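You operate a simulated robot arm through the tools that you are given. There is no shell and no other tool.

Carry out the task below with a simulated robot arm. There is one attempt and no reset: what you move stays moved.

JOB
Nest the lot 6 reducer, try the green ring on it and tray it.
Fine: ring back on its peg; ring goes down to the shoulder is PASS, ring stops is REWORK; stand it in the tray; the other reducers stay. Hand force only on the gauges. Drop and damage nothing, leave nothing switched on. Set down upright: what you pick out.

The check looks at the end state, three seconds after you hand in, the way a careful person would. Anything else that was tipped, shoved, dropped, spilled or broken makes it a failure.

ROBOT AND FRAMES
A 6-joint arm with a two-finger gripper, fixed in place. Base frame: the origin is on the floor under the middle of its stand, x ahead of it, y to its left, z up. Lengths are in mm, angles in rad, forces in N, time in s.
It reaches about 1417 mm from its shoulder. Its first joint turns from -2.897 to 2.897 rad. Payload 3.43 kg.
The tool frame sits at the grasp point between the pads (the TCP): z along the fingers, y along the line on which they close. The tips reach 20 mm beyond it. The gripper opens to 190 mm; its body begins 248 mm behind the TCP.
Orientation is that of the tool frame in the base frame, as a unit quaternion [w, x, y, z]. With the fingers straight down and closing along the base's y, the tool's x points along the base's -x, its y along +y and its z along -z.

CONTROLS
- The arm moves only by the tool servo_tool. Its argument "motion" is a list of rows, each a list of 3 entries, a list of its own where there are three numbers: the opening, from 0 (shut) to 1 (fully open), then the shift along the base's x, y, z in mm, then the turn, a rotation vector about the base's x, y, z in rad. In form: [[hand, [dx, dy, dz], [rx, ry, rz]], ...]. A call has 1 to 20 rows; each row shifts and turns the commanded pose from where the row before left it. Each row takes 0.2 s and may step no farther than 50 mm and 0.15 rad from the row before; otherwise, or with a gripper value out of range, the whole call is refused. Where a pose cannot be reached the arm comes as near as it can. A force on the tool above 40 N (or 10 N above the force at the start of the call, whichever is more), or a blocked arm, ends the call early, and 0.2 s more pass. The fingers move at their own pace (about 153 mm/s each) and stop on an object; they squeeze with about 41 N. The grip force told is the motor's: it shows also when the fingers shut on nothing. Time passes only in rows, and 0.2 s behind the last, so rows that do not move let the fingers close. The reply holds the time, the measured pose of the TCP, the force on the tool along the base axes, the opening and the grip force, in the units named above and with some noise, with the torque about the TCP (base axes, N m) and any sound that the robot's microphone picked up.
- Cameras (640 x 400 px; columns grow to the right, rows downward): "scene" is fixed at [49.6, -651.5, 1537.6]; the picture's right is [-0.54, -0.84, 0.00], its down [-0.73, 0.47, -0.49] and it looks along [0.41, -0.26, -0.87] (base axes); focal length 294 px, centre (320, 200). "wrist" rides on the gripper at [70, -8, -288] in the tool frame; the picture's right is [0.12, 0.99, 0.00], its down [-0.96, 0.12, -0.25] and it looks along [-0.24, 0.03, 0.97] (tool axes); focal length 261 px, centre (320, 200). There is no depth. A picture from a camera that has moved, and an enlarged one, comes with that camera's place and axes in the base frame and with its lens.
- grab_frame(camera): a new picture of that camera. No time passes.
- lift_body(by): moves the trunk up (or, below 0, down) by that many mm; the arm rides with it, the base frame stays. It gives what a move gives, with no picture.
- close_up(camera, box): a new picture of the part [left, top, right, bottom] of that camera's present view, enlarged. No time passes.
- hand_in(): hands the job in; it is judged then, once.

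Places have to be worked out from the pictures, the camera data and where the tool is seen. Open the gripper and draw the arm clear of the work before you hand the job in, unless the task says otherwise.

The tools are called by a JSON object that holds its "method" and its "body". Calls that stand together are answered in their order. servo_tool: Moves the arm, as the interface text tells. Its arguments: {"type":"object","properties":{"motion":{"type":"array"}},"required":["motion"]} The other tools are called the same way: lift_body (by) moves the trunk up or down; grab_frame (camera) takes a picture; close_up (camera, box) takes an enlarged picture of a part of a camera's view; hand_in () hands the job in.

At the start:

```text
clock: 0.0
tool_pos: [573.7, -566.7, 1108.3]
ee_rot: [0.0, 0.001, 1.0, 0.0]
wrist_force: [-0.6, 0.1, -0.8]
ft_torque: [0.02, -0.01, 0.05]
grip_width: 190.3
grip_force: 0.1
trunk travel left (down, up): [-250.0, 190.0]
```

scene: 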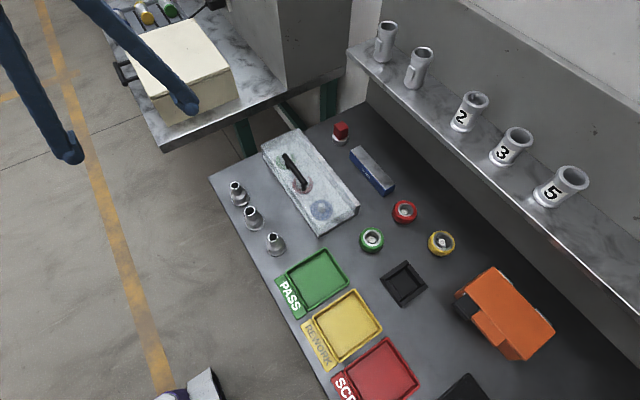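
wrist: 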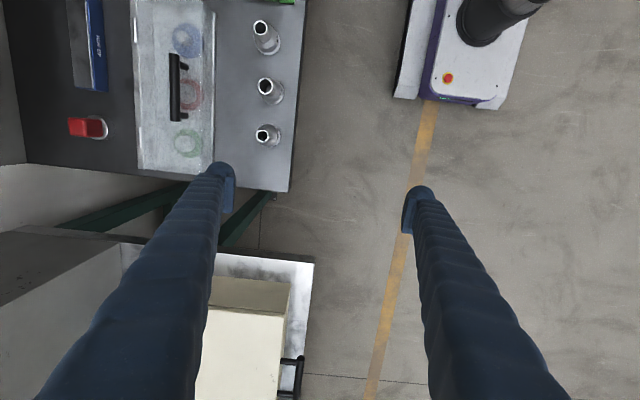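

I'll start by inspecting the scene in enlarged views to identify the reducers, the rings, the nest and the trays.

{"method": "close_up", "body": {"camera": "scene", "box": [340, 0, 620, 220]}}

{"method": "close_up", "body": {"camera": "scene", "box": [210, 110, 410, 270]}}

{"method": "close_up", "body": {"camera": "scene", "box": [260, 190, 580, 400]}}

{"method": "close_up", "body": {"camera": "wrist", "box": [0, 0, 320, 200]}}

```text
1.82 times, centred on (480, 110) of scene
camera zoom: at [49.6, -651.5, 1537.6], right [-0.54, -0.84, 0.0], down [-0.73, 0.47, -0.49], along [0.41, -0.26, -0.87], focal length 535 px, centre (29, 364)
```

zoom: 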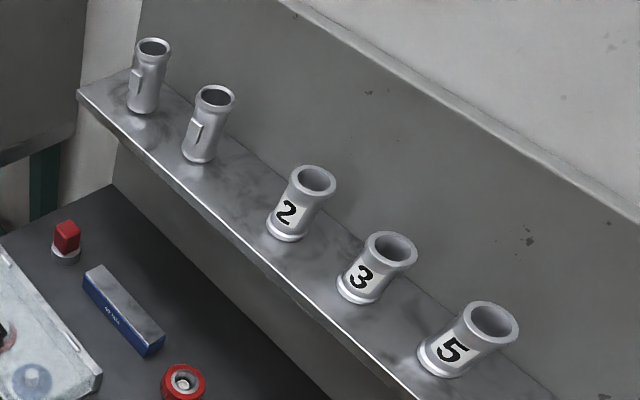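

```text
2.50 times, centred on (310, 190) of scene
camera zoom: at [49.6, -651.5, 1537.6], right [-0.54, -0.84, 0.0], down [-0.73, 0.47, -0.49], along [0.41, -0.26, -0.87], focal length 736 px, centre (345, 225)
```

zoom: 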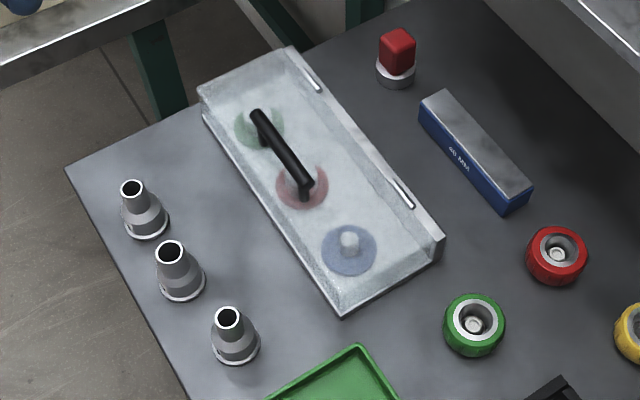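

```text
1.90 times, centred on (420, 295) of scene
camera zoom: at [49.6, -651.5, 1537.6], right [-0.54, -0.84, 0.0], down [-0.73, 0.47, -0.49], along [0.41, -0.26, -0.87], focal length 560 px, centre (130, 19)
```

zoom: 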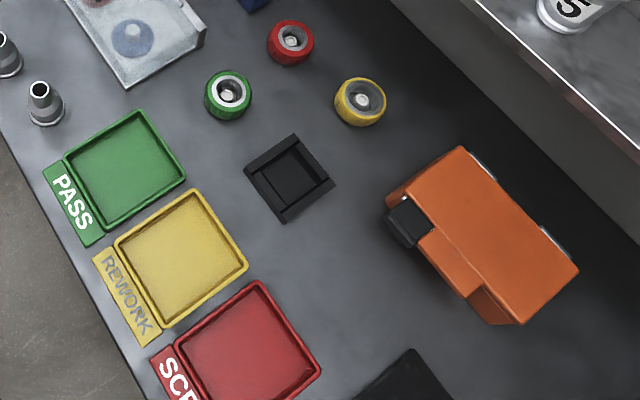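

```text
2.00 times, centred on (160, 100) of wrist
camera zoom: at [505.5, -574.8, 1395.1], right [-0.12, 0.99, 0.0], down [0.96, 0.12, 0.25], along [0.24, 0.03, -0.97], focal length 521 px, centre (640, 400)
```

zoom: 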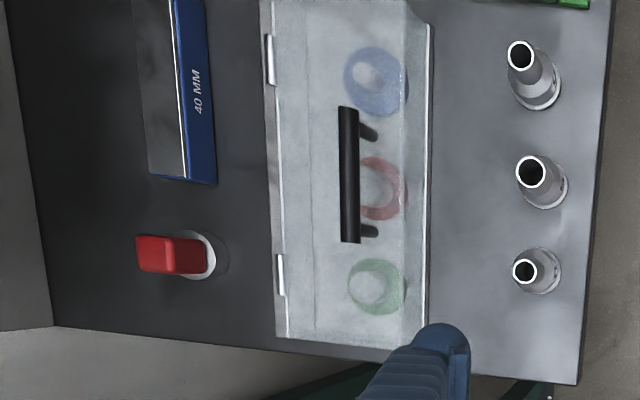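

The scene shows five reducer-like parts on the shelf, of which only 2, 3 and 5 have visible numbers, plus three necked parts on the bench. I'll zoom in hard on all the marks I can see from here before moving anything.

{"method": "close_up", "body": {"camera": "wrist", "box": [230, 0, 310, 50]}}

{"method": "close_up", "body": {"camera": "wrist", "box": [230, 60, 310, 160]}}

{"method": "close_up", "body": {"camera": "scene", "box": [350, 10, 450, 100]}}

{"method": "close_up", "body": {"camera": "scene", "box": [215, 170, 305, 260]}}

{"method": "close_up", "body": {"camera": "scene", "box": [340, 190, 470, 310]}}

```text
8.00 times, centred on (270, 25) of wrist
camera zoom: at [505.5, -574.8, 1395.1], right [-0.12, 0.99, 0.0], down [0.96, 0.12, 0.25], along [0.24, 0.03, -0.97], focal length 2085 px, centre (720, 1600)
```

zoom: 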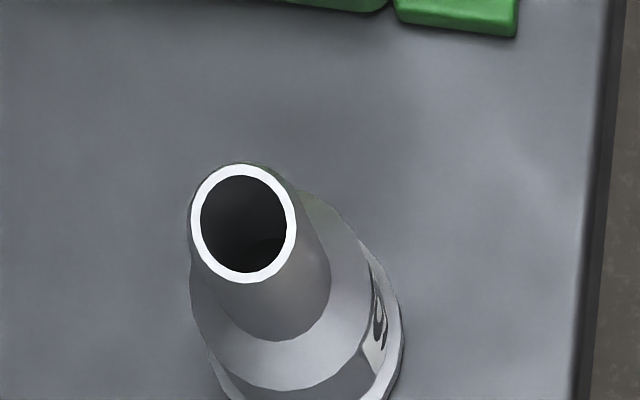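

```text
4.00 times, centred on (270, 110) of wrist
camera zoom: at [505.5, -574.8, 1395.1], right [-0.12, 0.99, 0.0], down [0.96, 0.12, 0.25], along [0.24, 0.03, -0.97], focal length 1043 px, centre (520, 560)
```

zoom: 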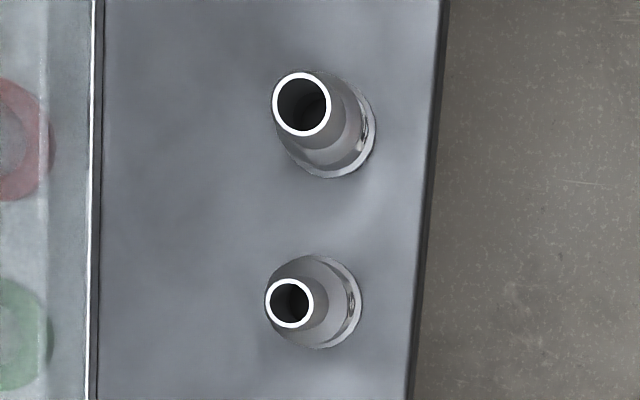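

```text
4.44 times, centred on (400, 55) of scene
camera zoom: at [49.6, -651.5, 1537.6], right [-0.54, -0.84, 0.0], down [-0.73, 0.47, -0.49], along [0.41, -0.26, -0.87], focal length 1308 px, centre (-36, 844)
```

zoom: 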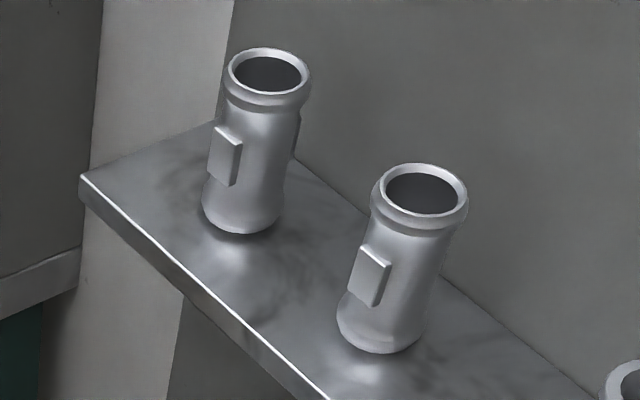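

```text
4.44 times, centred on (260, 215) of scene
camera zoom: at [49.6, -651.5, 1537.6], right [-0.54, -0.84, 0.0], down [-0.73, 0.47, -0.49], along [0.41, -0.26, -0.87], focal length 1308 px, centre (587, 133)
```

zoom: 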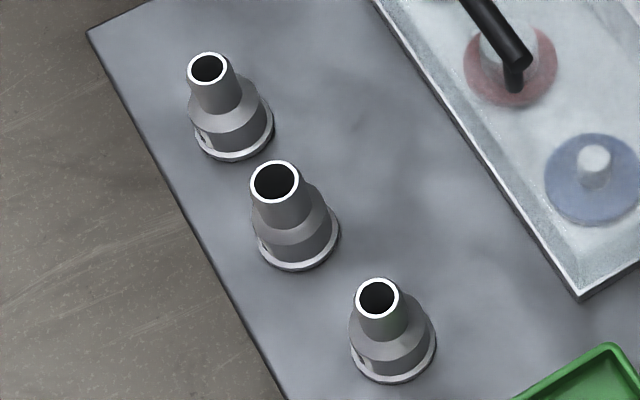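

```text
3.33 times, centred on (405, 250) of scene
camera zoom: at [49.6, -651.5, 1537.6], right [-0.54, -0.84, 0.0], down [-0.73, 0.47, -0.49], along [0.41, -0.26, -0.87], focal length 981 px, centre (37, 33)
```

zoom: 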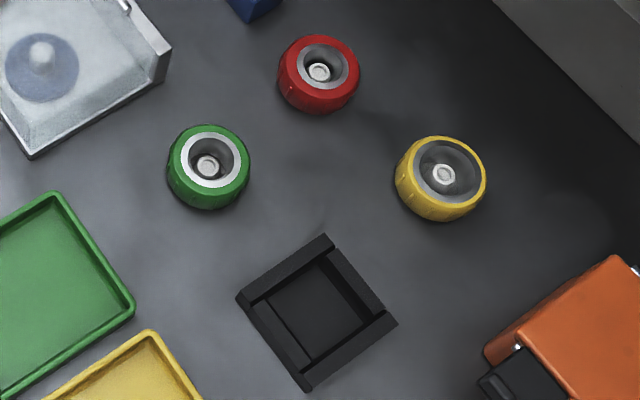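

The three bench parts are the stepped reducers, and their number plates face the open floor (+y). I'll back the arm off towards +y and tilt the wrist camera to read those plates.

{"method": "servo_tool", "body": {"motion": [[1.0, [-35, 40, 0], [-0.15, 0, 0]], [1.0, [-35, 40, 0], [-0.15, 0, 0]], [1.0, [-35, 40, 0], [-0.15, 0, 0]], [1.0, [-35, 40, 0], [-0.15, 0, 0]], [1.0, [-20, 40, 0], [-0.15, 0, 0]]]}}

{"method": "grab_frame", "body": {"camera": "wrist"}}

```text
refused: row 1 steps farther than a row can; nothing moved
```

```text
taken
camera wrist: at [505.5, -574.8, 1395.1], right [-0.12, 0.99, 0.0], down [0.96, 0.12, 0.25], along [0.24, 0.03, -0.97], focal length 261 px, centre (320, 200)
```

wrist: 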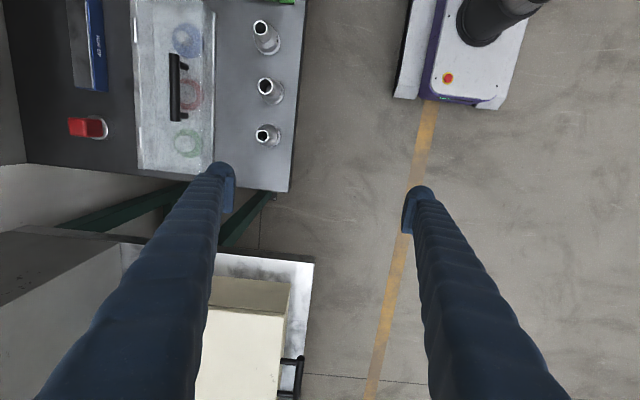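

The step norm (53 mm) was over the 50 mm limit, so nothing moved. I'll use smaller steps for the same tilt and retreat.

{"method": "servo_tool", "body": {"motion": [[1.0, [-30, 35, 0], [-0.14, 0, 0]], [1.0, [-30, 35, 0], [-0.14, 0, 0]], [1.0, [-30, 35, 0], [-0.14, 0, 0]], [1.0, [-30, 35, 0], [-0.14, 0, 0]], [1.0, [-30, 35, 0], [-0.14, 0, 0]]]}}

{"method": "grab_frame", "body": {"camera": "wrist"}}

```text
clock: 1.2
tool_pos: [427.4, -386.5, 1108.2]
ee_rot: [-0.002, -0.005, 0.939, -0.343]
wrist_force: [1.4, -0.1, -0.2]
ft_torque: [0.01, 0.02, -0.08]
grip_width: 190.0
grip_force: 0.0
trunk travel left (down, up): [-250.0, 190.0]
```

```text
taken
camera wrist: at [358.0, -209.4, 1333.7], right [-0.13, 0.76, -0.64], down [0.96, 0.26, 0.11], along [0.25, -0.6, -0.76], focal length 261 px, centre (320, 200)
```

wrist: 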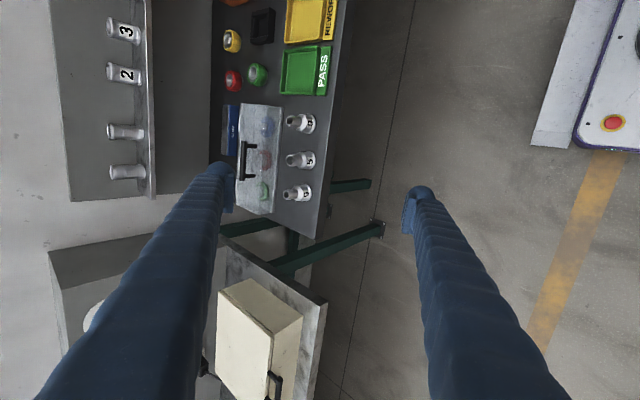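

Number plates are now in view on the bench reducers. I'll enlarge them.

{"method": "close_up", "body": {"camera": "wrist", "box": [270, 100, 350, 210]}}

{"method": "close_up", "body": {"camera": "wrist", "box": [50, 0, 170, 200]}}

{"method": "close_up", "body": {"camera": "wrist", "box": [210, 0, 350, 100]}}

{"method": "close_up", "body": {"camera": "wrist", "box": [210, 90, 320, 240]}}

```text
3.64 times, centred on (310, 155) of wrist
camera zoom: at [358.0, -209.4, 1333.7], right [-0.13, 0.76, -0.64], down [0.96, 0.26, 0.11], along [0.25, -0.6, -0.76], focal length 948 px, centre (356, 364)
```

zoom: 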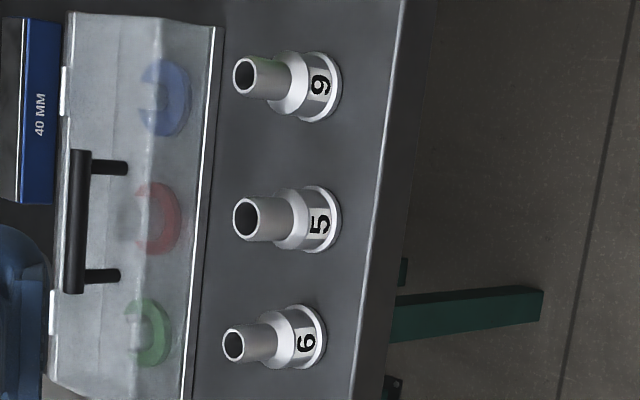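

```text
2.00 times, centred on (110, 100) of wrist
camera zoom: at [358.0, -209.4, 1333.7], right [-0.13, 0.76, -0.64], down [0.96, 0.26, 0.11], along [0.25, -0.6, -0.76], focal length 521 px, centre (740, 400)
```

zoom: 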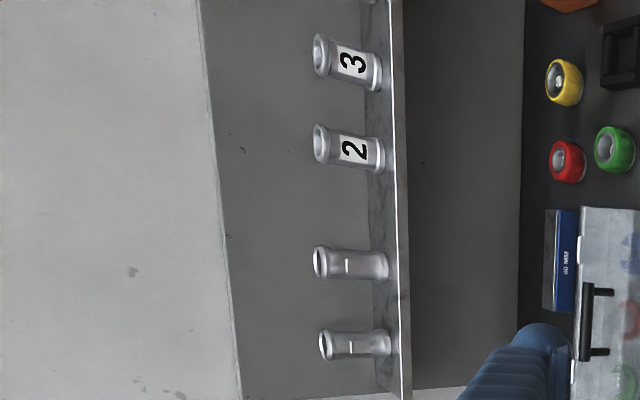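

```text
4.00 times, centred on (280, 50) of wrist
camera zoom: at [358.0, -209.4, 1333.7], right [-0.13, 0.76, -0.64], down [0.96, 0.26, 0.11], along [0.25, -0.6, -0.76], focal length 1043 px, centre (480, 800)
```

zoom: 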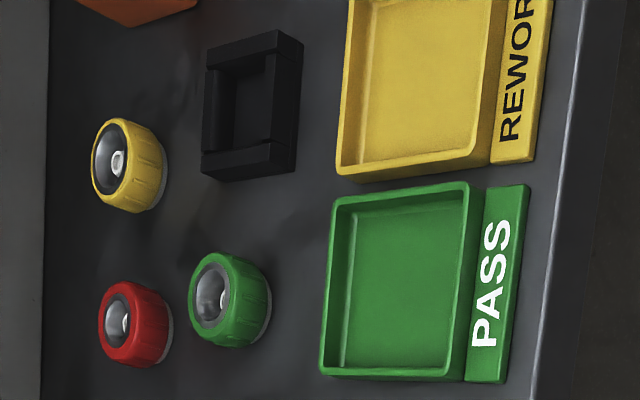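

```text
2.67 times, centred on (265, 165) of wrist
camera zoom: at [358.0, -209.4, 1333.7], right [-0.13, 0.76, -0.64], down [0.96, 0.26, 0.11], along [0.25, -0.6, -0.76], focal length 695 px, centre (467, 293)
```

zoom: 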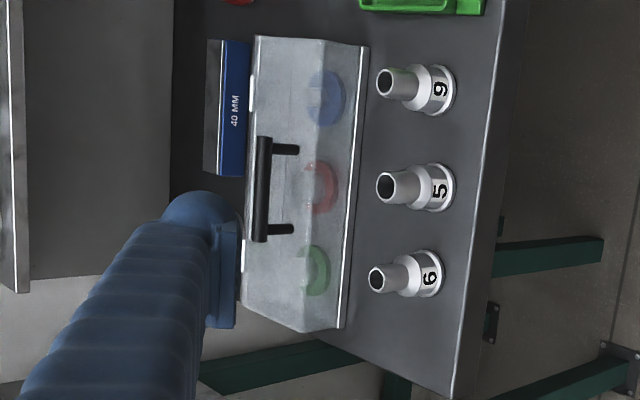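

The plates read 9/5/6-like, but 6 and 9 can be confused in this rotated view. I'll zoom in much closer on each plate.

{"method": "close_up", "body": {"camera": "wrist", "box": [294, 108, 326, 138]}}

{"method": "close_up", "body": {"camera": "wrist", "box": [294, 145, 326, 175]}}

{"method": "close_up", "body": {"camera": "wrist", "box": [280, 178, 320, 208]}}

{"method": "close_up", "body": {"camera": "wrist", "box": [95, 50, 160, 90]}}

{"method": "close_up", "body": {"camera": "wrist", "box": [95, 115, 160, 190]}}

```text
13.33 times, centred on (310, 123) of wrist
camera zoom: at [358.0, -209.4, 1333.7], right [-0.13, 0.76, -0.64], down [0.96, 0.26, 0.11], along [0.25, -0.6, -0.76], focal length 3475 px, centre (453, 1227)
```

zoom: 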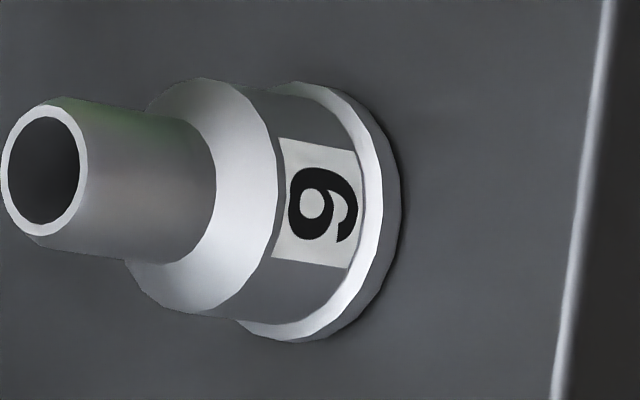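

```text
13.33 times, centred on (310, 160) of wrist
camera zoom: at [358.0, -209.4, 1333.7], right [-0.13, 0.76, -0.64], down [0.96, 0.26, 0.11], along [0.25, -0.6, -0.76], focal length 3475 px, centre (453, 733)
```

zoom: 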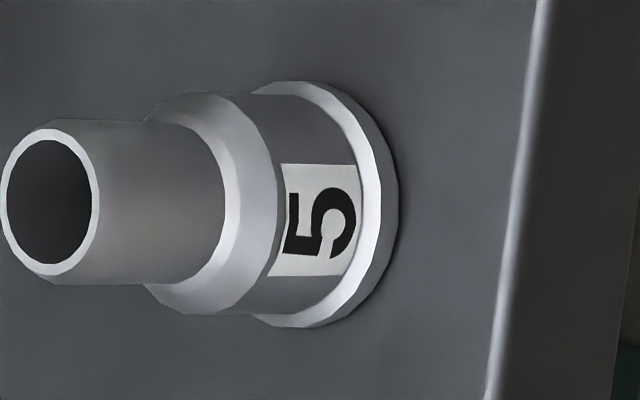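

```text
13.33 times, centred on (300, 193) of wrist
camera zoom: at [358.0, -209.4, 1333.7], right [-0.13, 0.76, -0.64], down [0.96, 0.26, 0.11], along [0.25, -0.6, -0.76], focal length 3475 px, centre (587, 293)
```

zoom: 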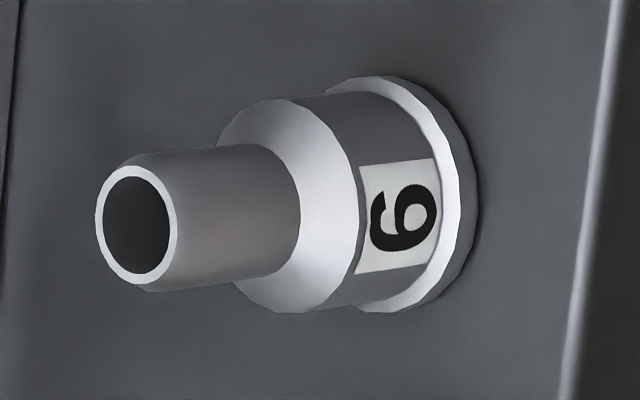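

```text
9.85 times, centred on (128, 70) of wrist
camera zoom: at [358.0, -209.4, 1333.7], right [-0.13, 0.76, -0.64], down [0.96, 0.26, 0.11], along [0.25, -0.6, -0.76], focal length 2566 px, centre (2215, 1480)
```

zoom: 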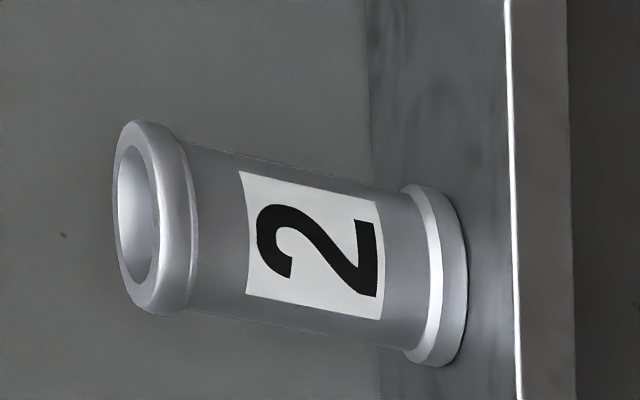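

```text
5.33 times, centred on (128, 152) of wrist
camera zoom: at [358.0, -209.4, 1333.7], right [-0.13, 0.76, -0.64], down [0.96, 0.26, 0.11], along [0.25, -0.6, -0.76], focal length 1390 px, centre (1347, 453)
```

zoom: 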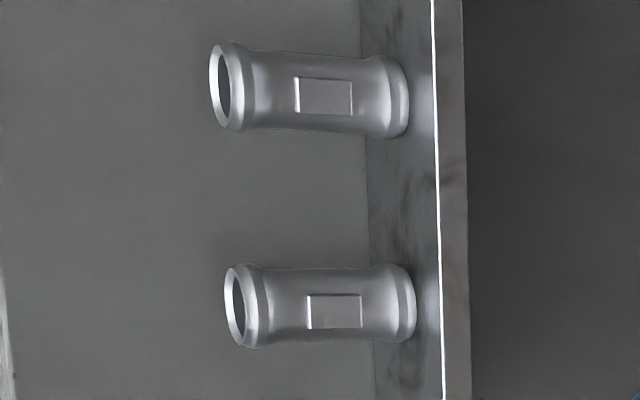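

Reading them upright: the plate at x≈328 is 9, the middle one is 5, and the far one at x≈518 is 6 (loop at the bottom), so lot 6 is the far reducer. Next I go back to fingers-down and hover above it to locate it accurately.

{"method": "servo_tool", "body": {"motion": [[1.0, [14, -42, -8], [0.117, 0, 0]], [1.0, [14, -42, -8], [0.117, 0, 0]], [1.0, [14, -42, -8], [0.117, 0, 0]], [1.0, [14, -42, -8], [0.117, 0, 0]], [1.0, [14, -42, -8], [0.117, 0, 0]], [1.0, [14, -42, -8], [0.115, 0, 0]]]}}

{"method": "grab_frame", "body": {"camera": "wrist"}}

{"method": "grab_frame", "body": {"camera": "scene"}}

```text
clock: 2.6
tool_pos: [511.7, -642.0, 1059.7]
ee_rot: [-0.001, 0.0, 1.0, 0.001]
wrist_force: [-0.3, 0.2, -0.2]
ft_torque: [0.04, 0.03, -0.01]
grip_width: 190.0
grip_force: 0.1
trunk travel left (down, up): [-250.0, 190.0]
```

```text
taken
camera wrist: at [441.8, -651.8, 1346.1], right [-0.12, 0.99, 0.0], down [0.96, 0.12, 0.25], along [0.24, 0.03, -0.97], focal length 261 px, centre (320, 200)
```

wrist: 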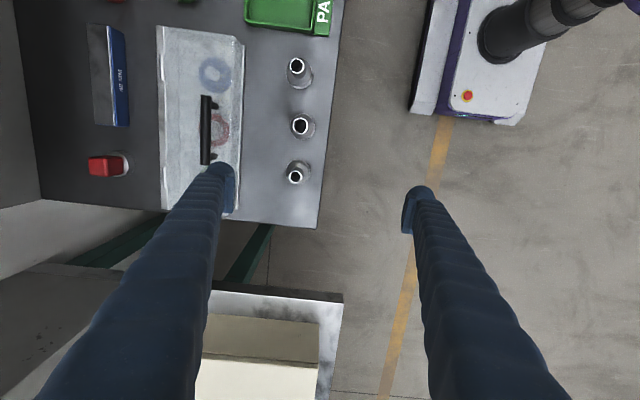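

```text
taken
```

scene: 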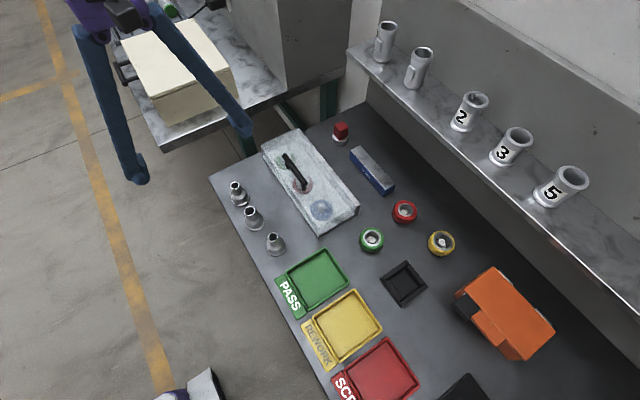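

Lot 6 is now at about pixel (297,172). I'll zoom for precise pixels of its rim and flange.

{"method": "close_up", "body": {"camera": "wrist", "box": [276, 150, 326, 200]}}

{"method": "close_up", "body": {"camera": "scene", "box": [220, 170, 270, 220]}}

```text
8.00 times, centred on (301, 175) of wrist
camera zoom: at [441.8, -651.8, 1346.1], right [-0.12, 0.99, 0.0], down [0.96, 0.12, 0.25], along [0.24, 0.03, -0.97], focal length 2085 px, centre (472, 400)
```

zoom: 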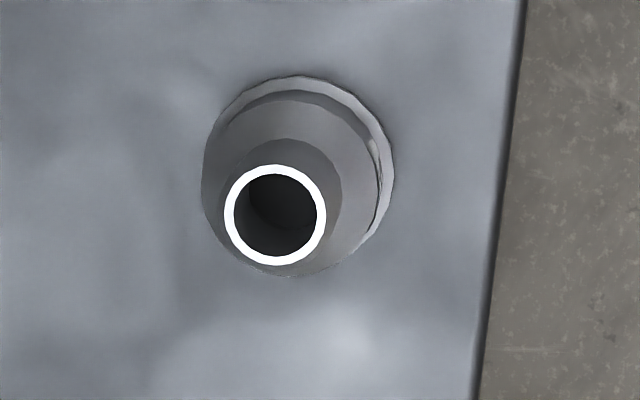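

```text
8.00 times, centred on (245, 195) of scene
camera zoom: at [49.6, -651.5, 1537.6], right [-0.54, -0.84, 0.0], down [-0.73, 0.47, -0.49], along [0.41, -0.26, -0.87], focal length 2354 px, centre (920, 240)
```

zoom: 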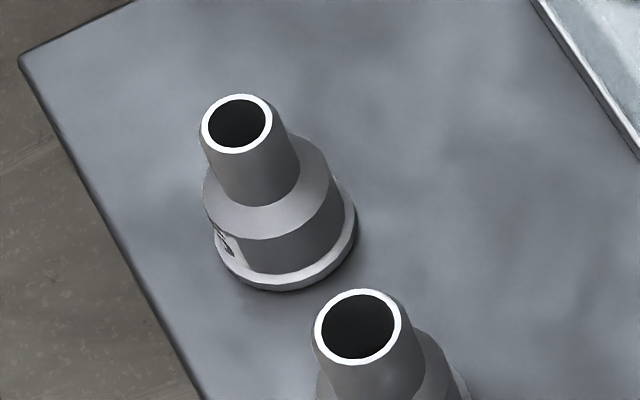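

From two views, lot 6 stands at about (517, −688) with its rim at z≈881, so it is about 80 mm tall with a 23–25 mm neck. Before approaching I'll check the finger shape, ring, pegs and nest in closer views.

{"method": "close_up", "body": {"camera": "scene", "box": [60, 0, 270, 200]}}

{"method": "close_up", "body": {"camera": "scene", "box": [350, 220, 395, 260]}}

{"method": "close_up", "body": {"camera": "scene", "box": [375, 255, 435, 310]}}

{"method": "close_up", "body": {"camera": "wrist", "box": [180, 150, 260, 230]}}

```text
2.00 times, centred on (165, 100) of scene
camera zoom: at [49.6, -651.5, 1537.6], right [-0.54, -0.84, 0.0], down [-0.73, 0.47, -0.49], along [0.41, -0.26, -0.87], focal length 588 px, centre (630, 400)
```

zoom: 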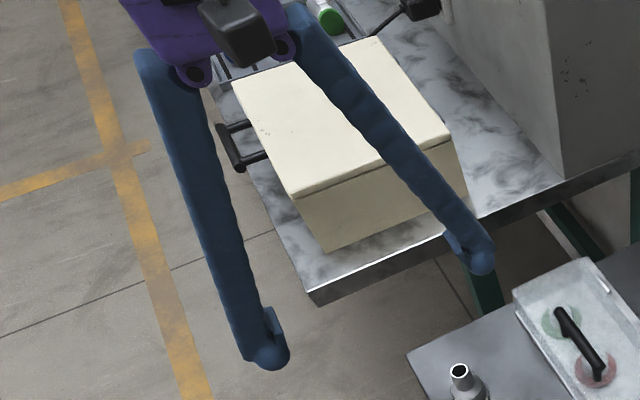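

```text
10.00 times, centred on (372, 240) of scene
camera zoom: at [49.6, -651.5, 1537.6], right [-0.54, -0.84, 0.0], down [-0.73, 0.47, -0.49], along [0.41, -0.26, -0.87], focal length 2942 px, centre (-205, -200)
```

zoom: 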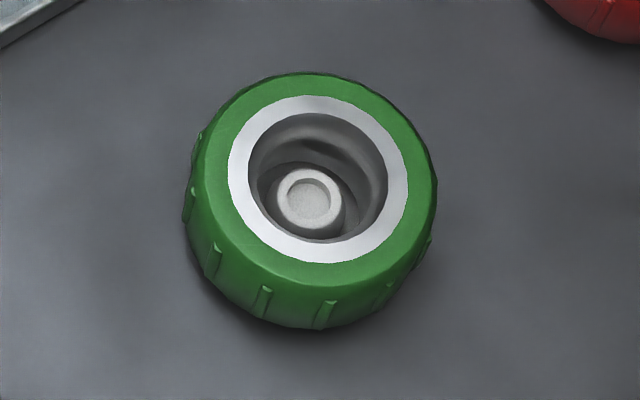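

```text
7.27 times, centred on (405, 282) of scene
camera zoom: at [49.6, -651.5, 1537.6], right [-0.54, -0.84, 0.0], down [-0.73, 0.47, -0.49], along [0.41, -0.26, -0.87], focal length 2140 px, centre (-298, -400)
```

zoom: 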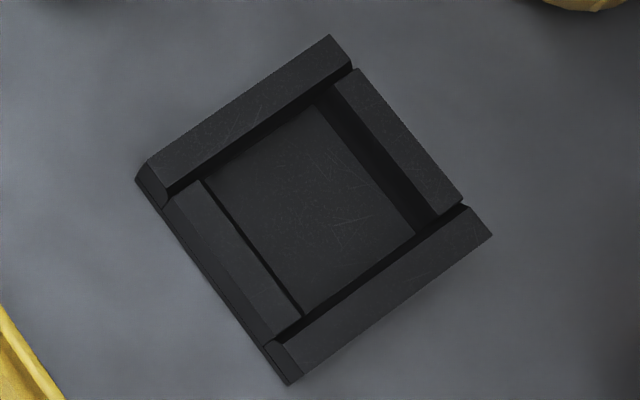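

```text
5.00 times, centred on (220, 190) of wrist
camera zoom: at [441.8, -651.8, 1346.1], right [-0.12, 0.99, 0.0], down [0.96, 0.12, 0.25], along [0.24, 0.03, -0.97], focal length 1303 px, centre (820, 250)
```

zoom: 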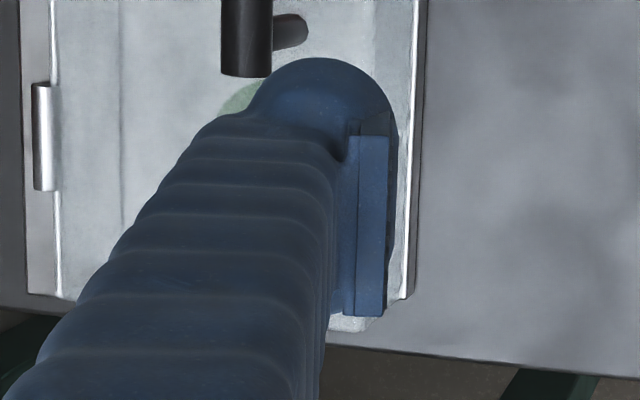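

The fingers are about 33 mm thick round tubes with flat inner pads, so I will work with a reduced opening near neighbours. Next I fly the camera over the green ring and nest to measure them from above.

{"method": "servo_tool", "body": {"motion": [[0.5, [-27.7, -32.9, -5], [0, 0, 0]], [0.5, [-27.7, -32.9, -5], [0, 0, 0]], [0.5, [-27.7, -32.9, -5], [0, 0, 0]], [0.5, [-27.7, -32.9, -5], [0, 0, 0]], [0.5, [-27.7, -32.9, -5], [0, 0, 0]], [0.5, [-27.7, -32.9, -5], [0, 0, 0]], [0.5, [-27.7, -32.9, -5], [0, 0, 0]], [0.5, [-27.7, -32.9, -5], [0, 0, 0]]]}}

{"method": "grab_frame", "body": {"camera": "wrist"}}

```text
clock: 4.4
tool_pos: [284.5, -907.6, 1019.8]
ee_rot: [0.0, 0.0, 1.0, 0.0]
wrist_force: [0.1, -0.5, -0.4]
ft_torque: [0.02, 0.0, -0.01]
grip_width: 95.0
grip_force: 0.0
trunk travel left (down, up): [-250.0, 190.0]
```

```text
taken
camera wrist: at [216.2, -917.4, 1306.7], right [-0.12, 0.99, 0.0], down [0.96, 0.12, 0.25], along [0.25, 0.03, -0.97], focal length 261 px, centre (320, 200)
```

wrist: 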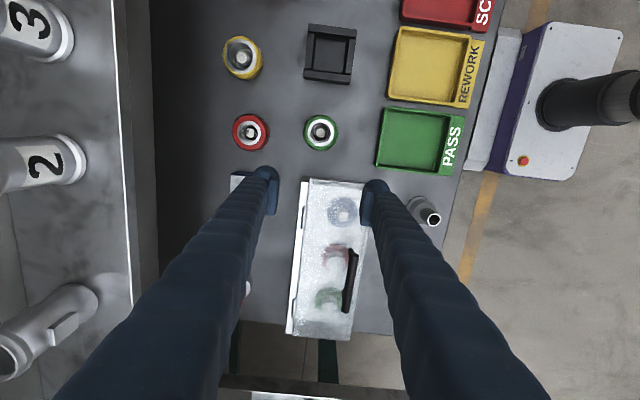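

The rings, nest and trays are clearly visible from above. I'll zoom in on each of them for measurement.

{"method": "close_up", "body": {"camera": "wrist", "box": [296, 107, 346, 157]}}

{"method": "close_up", "body": {"camera": "wrist", "box": [295, 15, 365, 95]}}

{"method": "close_up", "body": {"camera": "wrist", "box": [215, 25, 285, 160]}}

{"method": "close_up", "body": {"camera": "wrist", "box": [370, 0, 480, 180]}}

{"method": "close_up", "body": {"camera": "wrist", "box": [285, 175, 375, 345]}}

```text
8.00 times, centred on (321, 132) of wrist
camera zoom: at [216.2, -917.4, 1306.7], right [-0.12, 0.99, 0.0], down [0.96, 0.12, 0.25], along [0.25, 0.03, -0.97], focal length 2085 px, centre (312, 744)
```

zoom: 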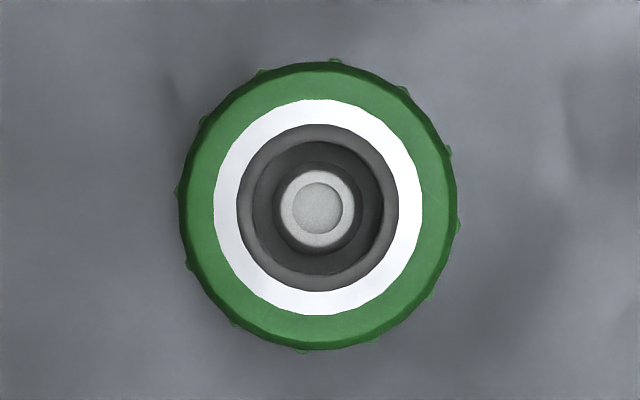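

```text
5.00 times, centred on (330, 55) of wrist
camera zoom: at [216.2, -917.4, 1306.7], right [-0.12, 0.99, 0.0], down [0.96, 0.12, 0.25], along [0.25, 0.03, -0.97], focal length 1303 px, centre (270, 925)
```

zoom: 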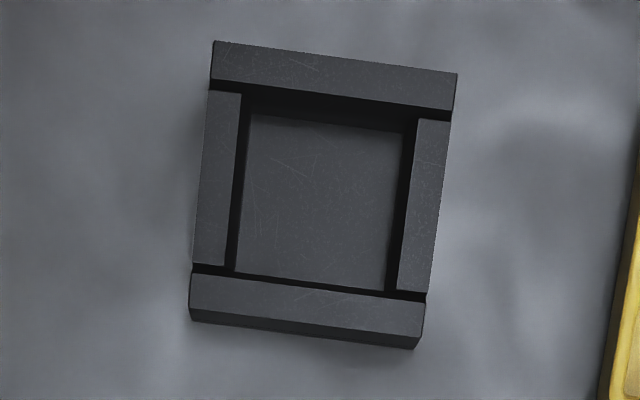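

```text
2.96 times, centred on (250, 92) of wrist
camera zoom: at [216.2, -917.4, 1306.7], right [-0.12, 0.99, 0.0], down [0.96, 0.12, 0.25], along [0.25, 0.03, -0.97], focal length 772 px, centre (527, 518)
```

zoom: 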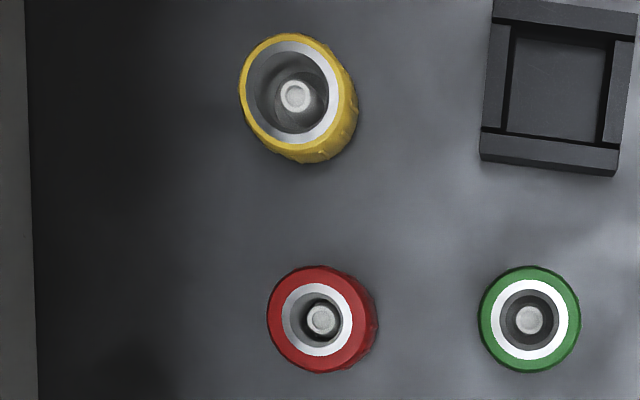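

```text
2.22 times, centred on (425, 90) of wrist
camera zoom: at [216.2, -917.4, 1306.7], right [-0.12, 0.99, 0.0], down [0.96, 0.12, 0.25], along [0.25, 0.03, -0.97], focal length 579 px, centre (87, 444)
```

zoom: 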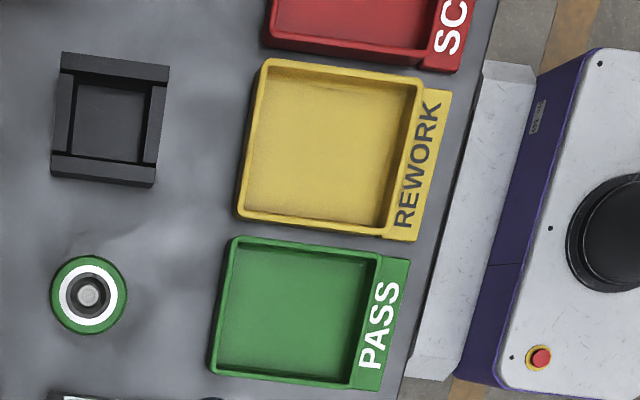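

```text
2.35 times, centred on (330, 260) of wrist
camera zoom: at [216.2, -917.4, 1306.7], right [-0.12, 0.99, 0.0], down [0.96, 0.12, 0.25], along [0.25, 0.03, -0.97], focal length 613 px, centre (296, 59)
```

zoom: 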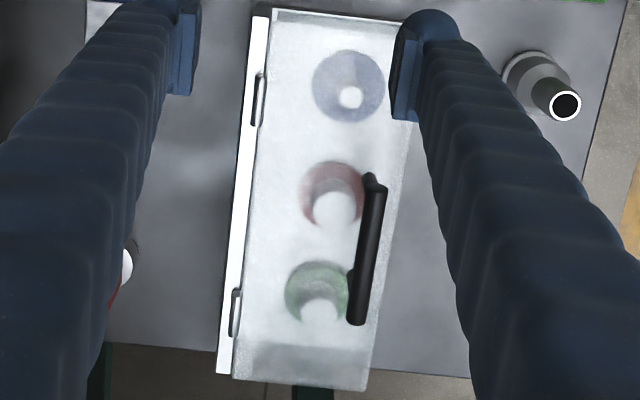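

Measurements so far: the green ring is straight under the camera at about (215, −916) and the nest centre is at about (84, −916) with a ~59 mm opening. PASS tray is at about (210, −742) and REWORK at about (80, −739). I'll go back over lot 6 with a reduced opening, staying high, and fine-align.

{"method": "servo_tool", "body": {"motion": [[0.37, [34, 31.5, 0], [0, 0, 0]], [0.37, [34, 31.5, 0], [0, 0, 0]], [0.37, [34, 31.5, 0], [0, 0, 0]], [0.37, [34, 31.5, 0], [0, 0, 0]], [0.37, [34, 31.5, 0], [0, 0, 0]], [0.37, [34, 31.5, 0], [0, 0, 0]], [0.37, [34, 31.5, 0], [0, 0, 0]], [0.37, [0, 0, -40], [0, 0, 0]], [0.37, [0, 0, -20], [0, 0, 0]]]}}

{"method": "grab_frame", "body": {"camera": "wrist"}}

{"method": "close_up", "body": {"camera": "scene", "box": [190, 100, 310, 220]}}

```text
clock: 6.4
tool_pos: [524.2, -686.2, 959.4]
ee_rot: [0.0, 0.0, 1.0, 0.0]
wrist_force: [-0.2, -0.6, 0.3]
ft_torque: [0.12, -0.02, 0.03]
grip_width: 70.2
grip_force: 0.2
trunk travel left (down, up): [-250.0, 190.0]
```

```text
taken
camera wrist: at [453.7, -696.0, 1246.7], right [-0.12, 0.99, 0.0], down [0.96, 0.11, 0.25], along [0.25, 0.03, -0.97], focal length 261 px, centre (320, 200)
```

wrist: 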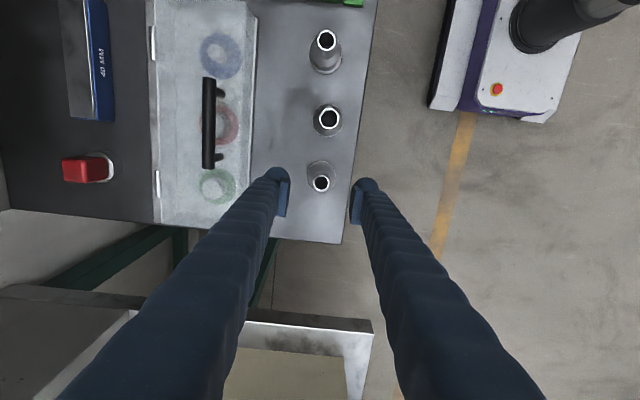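

```text
3.33 times, centred on (250, 160) of scene
camera zoom: at [49.6, -651.5, 1537.6], right [-0.54, -0.84, 0.0], down [-0.73, 0.47, -0.49], along [0.41, -0.26, -0.87], focal length 981 px, centre (553, 333)
```

zoom: 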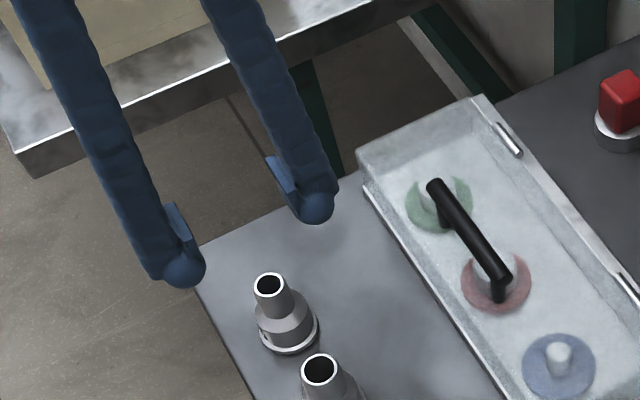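

The reducer sits roughly between the fingers. I'll zoom to compute the remaining offset precisely.

{"method": "close_up", "body": {"camera": "wrist", "box": [260, 145, 400, 235]}}

{"method": "close_up", "body": {"camera": "wrist", "box": [300, 150, 350, 200]}}

```text
4.44 times, centred on (330, 190) of wrist
camera zoom: at [453.7, -696.0, 1246.7], right [-0.12, 0.99, 0.0], down [0.96, 0.11, 0.25], along [0.25, 0.03, -0.97], focal length 1158 px, centre (276, 244)
```

zoom: 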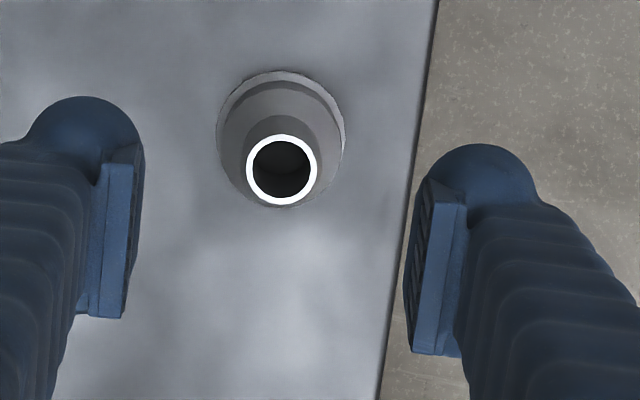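

```text
8.00 times, centred on (325, 175) of wrist
camera zoom: at [453.7, -696.0, 1246.7], right [-0.12, 0.99, 0.0], down [0.96, 0.11, 0.25], along [0.25, 0.03, -0.97], focal length 2085 px, centre (280, 400)
```

zoom: 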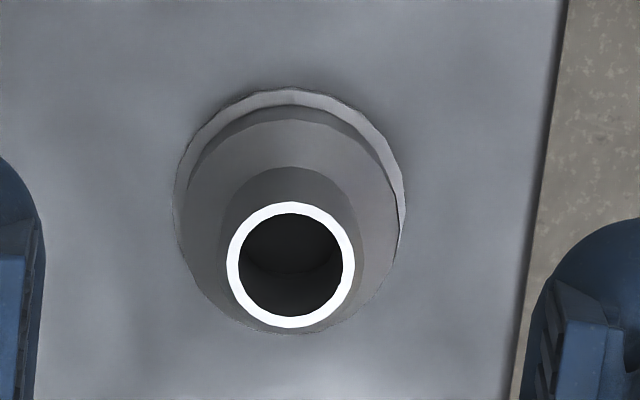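

Both rim and flange back-project to about (522.4, −685.7), and the tool axis is within 1 mm of that. I'll descend so the tips stop just above the shoulder, checking force before closing.

{"method": "servo_tool", "body": {"motion": [[0.37, [-0.5, 0.8, -35], [0, 0, 0]], [0.37, [0, 0, -35], [0, 0, 0]], [0.37, [0, 0, -15], [0, 0, 0]], [0.37, [0, 0, -4], [0, 0, 0]], [0.37, [0, 0, 0], [0, 0, 0]]]}}

{"method": "grab_frame", "body": {"camera": "wrist"}}

{"method": "close_up", "body": {"camera": "scene", "box": [200, 130, 290, 220]}}

```text
clock: 7.6
tool_pos: [524.3, -684.2, 871.1]
ee_rot: [0.0, 0.0, 1.0, 0.0]
wrist_force: [-0.4, 0.8, 0.1]
ft_torque: [-0.01, -0.01, -0.02]
grip_width: 70.3
grip_force: 0.0
trunk travel left (down, up): [-250.0, 190.0]
```

```text
taken
camera wrist: at [454.3, -694.6, 1158.7], right [-0.12, 0.99, 0.0], down [0.96, 0.12, 0.25], along [0.25, 0.03, -0.97], focal length 261 px, centre (320, 200)
```

wrist: 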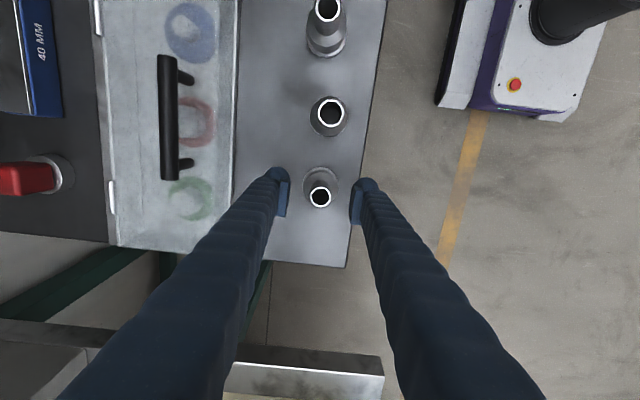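

```text
4.44 times, centred on (245, 175) of scene
camera zoom: at [49.6, -651.5, 1537.6], right [-0.54, -0.84, 0.0], down [-0.73, 0.47, -0.49], along [0.41, -0.26, -0.87], focal length 1308 px, centre (653, 311)
```

zoom: 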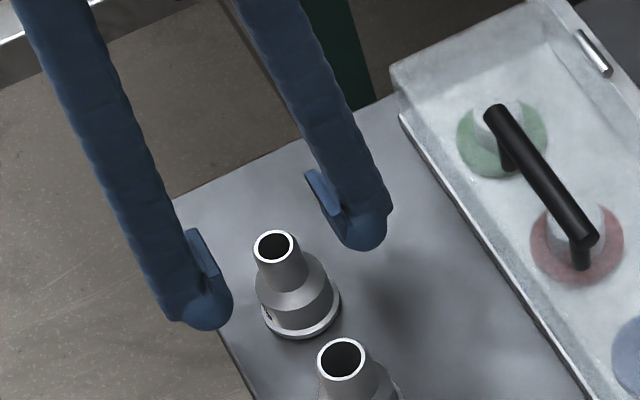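

The rim projects right onto the TCP pixel, so the grip is centred with the tips around the neck. I'll close the gripper.

{"method": "servo_tool", "body": {"motion": [[0.2, [0, 0, 0], [0, 0, 0]], [0.0, [0, 0, 0], [0, 0, 0]], [0.0, [0, 0, 0], [0, 0, 0]], [0.0, [0, 0, 0], [0, 0, 0]]]}}

{"method": "close_up", "body": {"camera": "scene", "box": [200, 130, 290, 220]}}

{"method": "close_up", "body": {"camera": "wrist", "box": [270, 155, 370, 225]}}

```text
clock: 8.6
tool_pos: [524.9, -684.3, 872.2]
ee_rot: [0.0, 0.0, 1.0, 0.0]
wrist_force: [-0.2, -0.1, 0.3]
ft_torque: [-0.04, 0.03, -0.01]
grip_width: 25.6
grip_force: 40.8
trunk travel left (down, up): [-250.0, 190.0]
```

```text
4.44 times, centred on (245, 175) of scene
camera zoom: at [49.6, -651.5, 1537.6], right [-0.54, -0.84, 0.0], down [-0.73, 0.47, -0.49], along [0.41, -0.26, -0.87], focal length 1308 px, centre (653, 311)
```

zoom: 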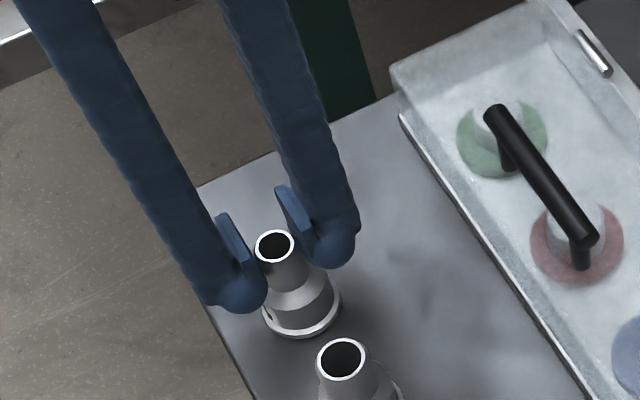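

```text
5.71 times, centred on (320, 190) of wrist
camera zoom: at [454.5, -694.5, 1158.8], right [-0.12, 0.99, 0.0], down [0.96, 0.12, 0.25], along [0.24, 0.03, -0.97], focal length 1489 px, centre (320, 257)
```

zoom: 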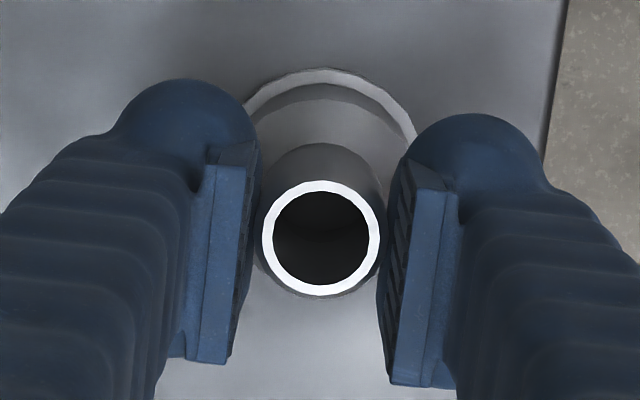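

The grip closed on the neck at 25.6 mm with 41 N. I'll lift a little and check the weight and that it stays upright.

{"method": "servo_tool", "body": {"motion": [[0.0, [0, 0, 5], [0, 0, 0]], [0.0, [0, 0, 10], [0, 0, 0]], [0.0, [0, 0, 15], [0, 0, 0]], [0.0, [0, 0, 0], [0, 0, 0]]]}}

{"method": "close_up", "body": {"camera": "scene", "box": [200, 130, 290, 220]}}

```text
clock: 9.6
tool_pos: [524.7, -685.4, 903.4]
ee_rot: [-0.001, 0.0, 1.0, 0.0]
wrist_force: [-0.2, 0.3, -2.2]
ft_torque: [-0.05, 0.0, -0.03]
grip_width: 25.9
grip_force: 40.7
trunk travel left (down, up): [-250.0, 190.0]
```

```text
4.44 times, centred on (245, 175) of scene
camera zoom: at [49.6, -651.5, 1537.6], right [-0.54, -0.84, 0.0], down [-0.73, 0.47, -0.49], along [0.41, -0.26, -0.87], focal length 1308 px, centre (653, 311)
```

zoom: 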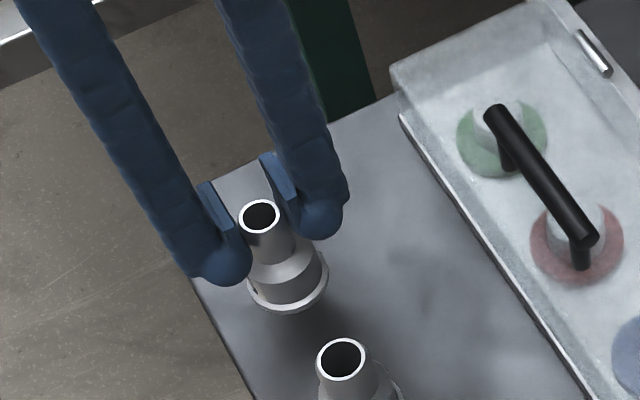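

It lifted cleanly and upright, weighing about 2 N. I'll raise it and carry it over to the nest at a safe height.

{"method": "servo_tool", "body": {"motion": [[0.0, [0, 0, 45], [0, 0, 0]], [0.0, [0, 0, 45], [0, 0, 0]], [0.0, [-40, -21, 0], [0, 0, 0]], [0.0, [-40, -21, 0], [0, 0, 0]], [0.0, [-40, -21, 0], [0, 0, 0]], [0.0, [-40, -21, 0], [0, 0, 0]], [0.0, [-40, -21, 0], [0, 0, 0]], [0.0, [-40, -21, 0], [0, 0, 0]], [0.0, [-40, -21, 0], [0, 0, 0]], [0.0, [-40, -21, 0], [0, 0, 0]], [0.0, [-40, -21, 0], [0, 0, 0]], [0.0, [-40, -21, 0], [0, 0, 0]], [0.0, [-38, -20, 0], [0, 0, 0]], [0.0, [0, 0, 0], [0, 0, 0]]]}}

{"method": "grab_frame", "body": {"camera": "wrist"}}

{"method": "grab_frame", "body": {"camera": "scene"}}

```text
clock: 12.6
tool_pos: [87.0, -912.0, 992.5]
ee_rot: [0.0, 0.0, 1.0, 0.001]
wrist_force: [-0.5, -0.5, -3.5]
ft_torque: [0.05, 0.03, -0.01]
grip_width: 25.7
grip_force: 40.8
trunk travel left (down, up): [-250.0, 190.0]
```

```text
taken
camera wrist: at [16.5, -922.1, 1278.1], right [-0.12, 0.99, 0.0], down [0.96, 0.12, 0.25], along [0.25, 0.03, -0.97], focal length 261 px, centre (320, 200)
```

wrist: 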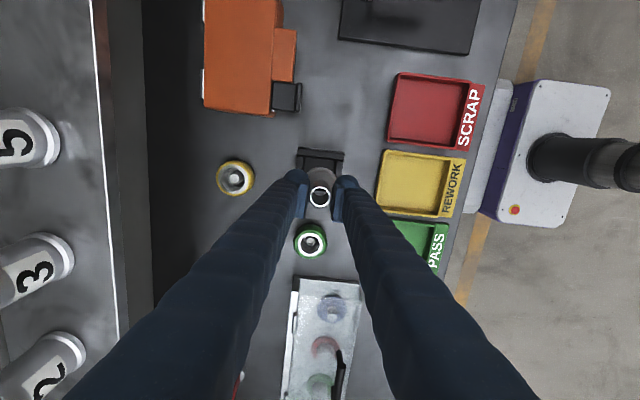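

```text
taken
```

scene: 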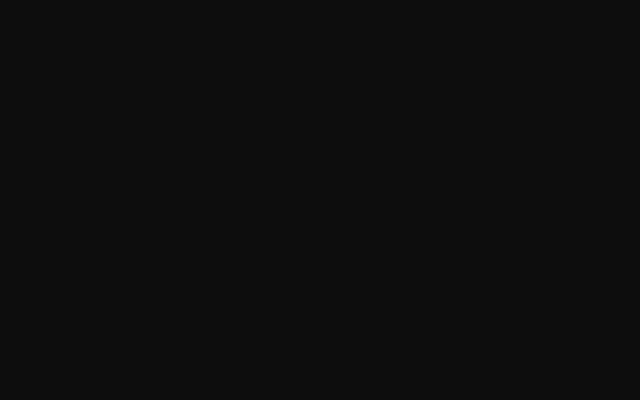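

The scene camera view is blocked (arm over the lens), so I'll rely on the wrist camera. I'll zoom on the held reducer and the nest beneath it.

{"method": "close_up", "body": {"camera": "wrist", "box": [280, 135, 360, 220]}}

{"method": "close_up", "body": {"camera": "wrist", "box": [210, 130, 350, 270]}}

```text
4.71 times, centred on (320, 178) of wrist
camera zoom: at [16.5, -922.1, 1278.1], right [-0.12, 0.99, 0.0], down [0.96, 0.12, 0.25], along [0.25, 0.03, -0.97], focal length 1227 px, centre (320, 306)
```

zoom: 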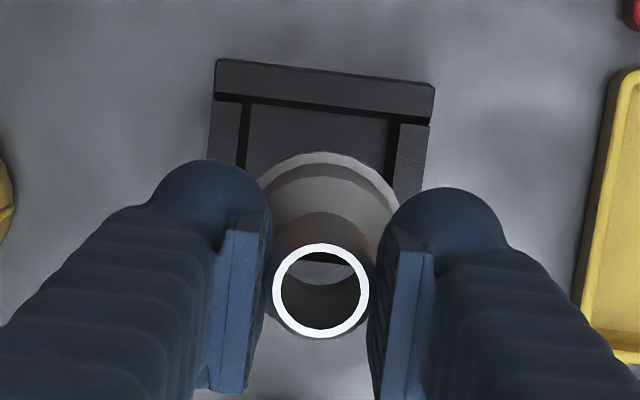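

```text
2.86 times, centred on (280, 200) of wrist
camera zoom: at [16.5, -922.1, 1278.1], right [-0.12, 0.99, 0.0], down [0.96, 0.12, 0.25], along [0.25, 0.03, -0.97], focal length 745 px, centre (434, 200)
```

zoom: 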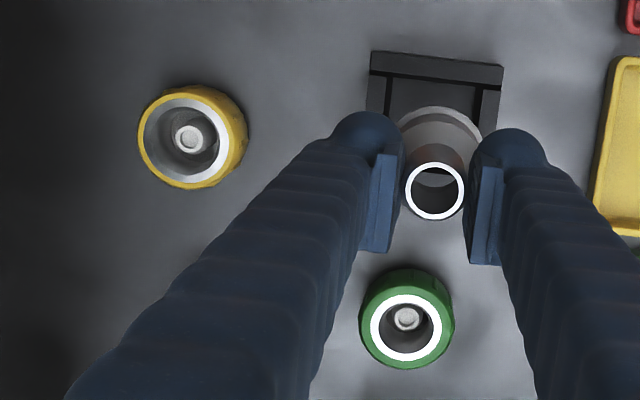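

Back-projecting edges from both views gives nest centre ≈ (84.8, −916.3) and wall top z≈820; the held reducer is at ≈ (84.1, −913.7). I'll correct by (+0.7, −2.6), come down to about 13 mm above the walls and check again.

{"method": "servo_tool", "body": {"motion": [[0.0, [0.7, -2.6, 0], [0, 0, 0]], [0.0, [0, 0, -40], [0, 0, 0]], [0.0, [0, 0, -35], [0, 0, 0]], [0.0, [0, 0, -12], [0, 0, 0]], [0.0, [0, 0, 0], [0, 0, 0]]]}}

{"method": "close_up", "body": {"camera": "wrist", "box": [270, 125, 370, 225]}}

{"method": "grab_frame", "body": {"camera": "scene"}}

```text
clock: 13.8
tool_pos: [86.7, -915.7, 905.7]
ee_rot: [-0.001, 0.001, 1.0, 0.0]
wrist_force: [-0.3, 0.3, -2.8]
ft_torque: [-0.02, -0.03, -0.01]
grip_width: 25.6
grip_force: 40.7
trunk travel left (down, up): [-250.0, 190.0]
```

```text
4.00 times, centred on (320, 175) of wrist
camera zoom: at [17.4, -925.2, 1191.7], right [-0.12, 0.99, 0.0], down [0.96, 0.12, 0.25], along [0.25, 0.03, -0.97], focal length 1043 px, centre (320, 300)
```

zoom: 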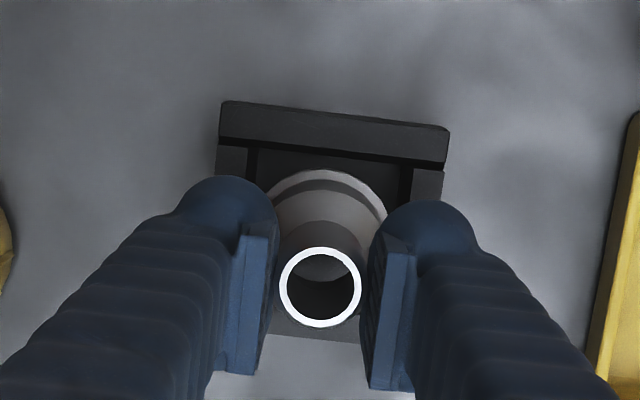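

```text
taken
```

scene: 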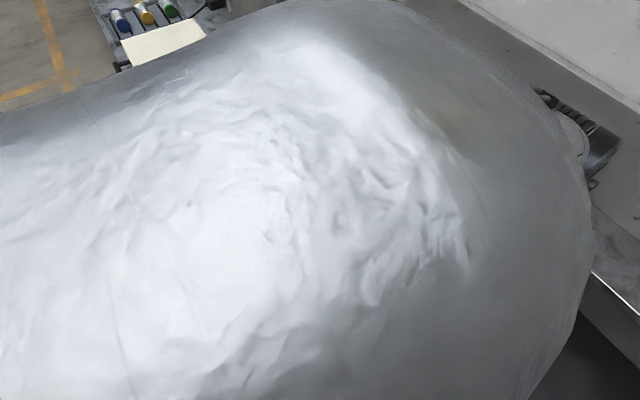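

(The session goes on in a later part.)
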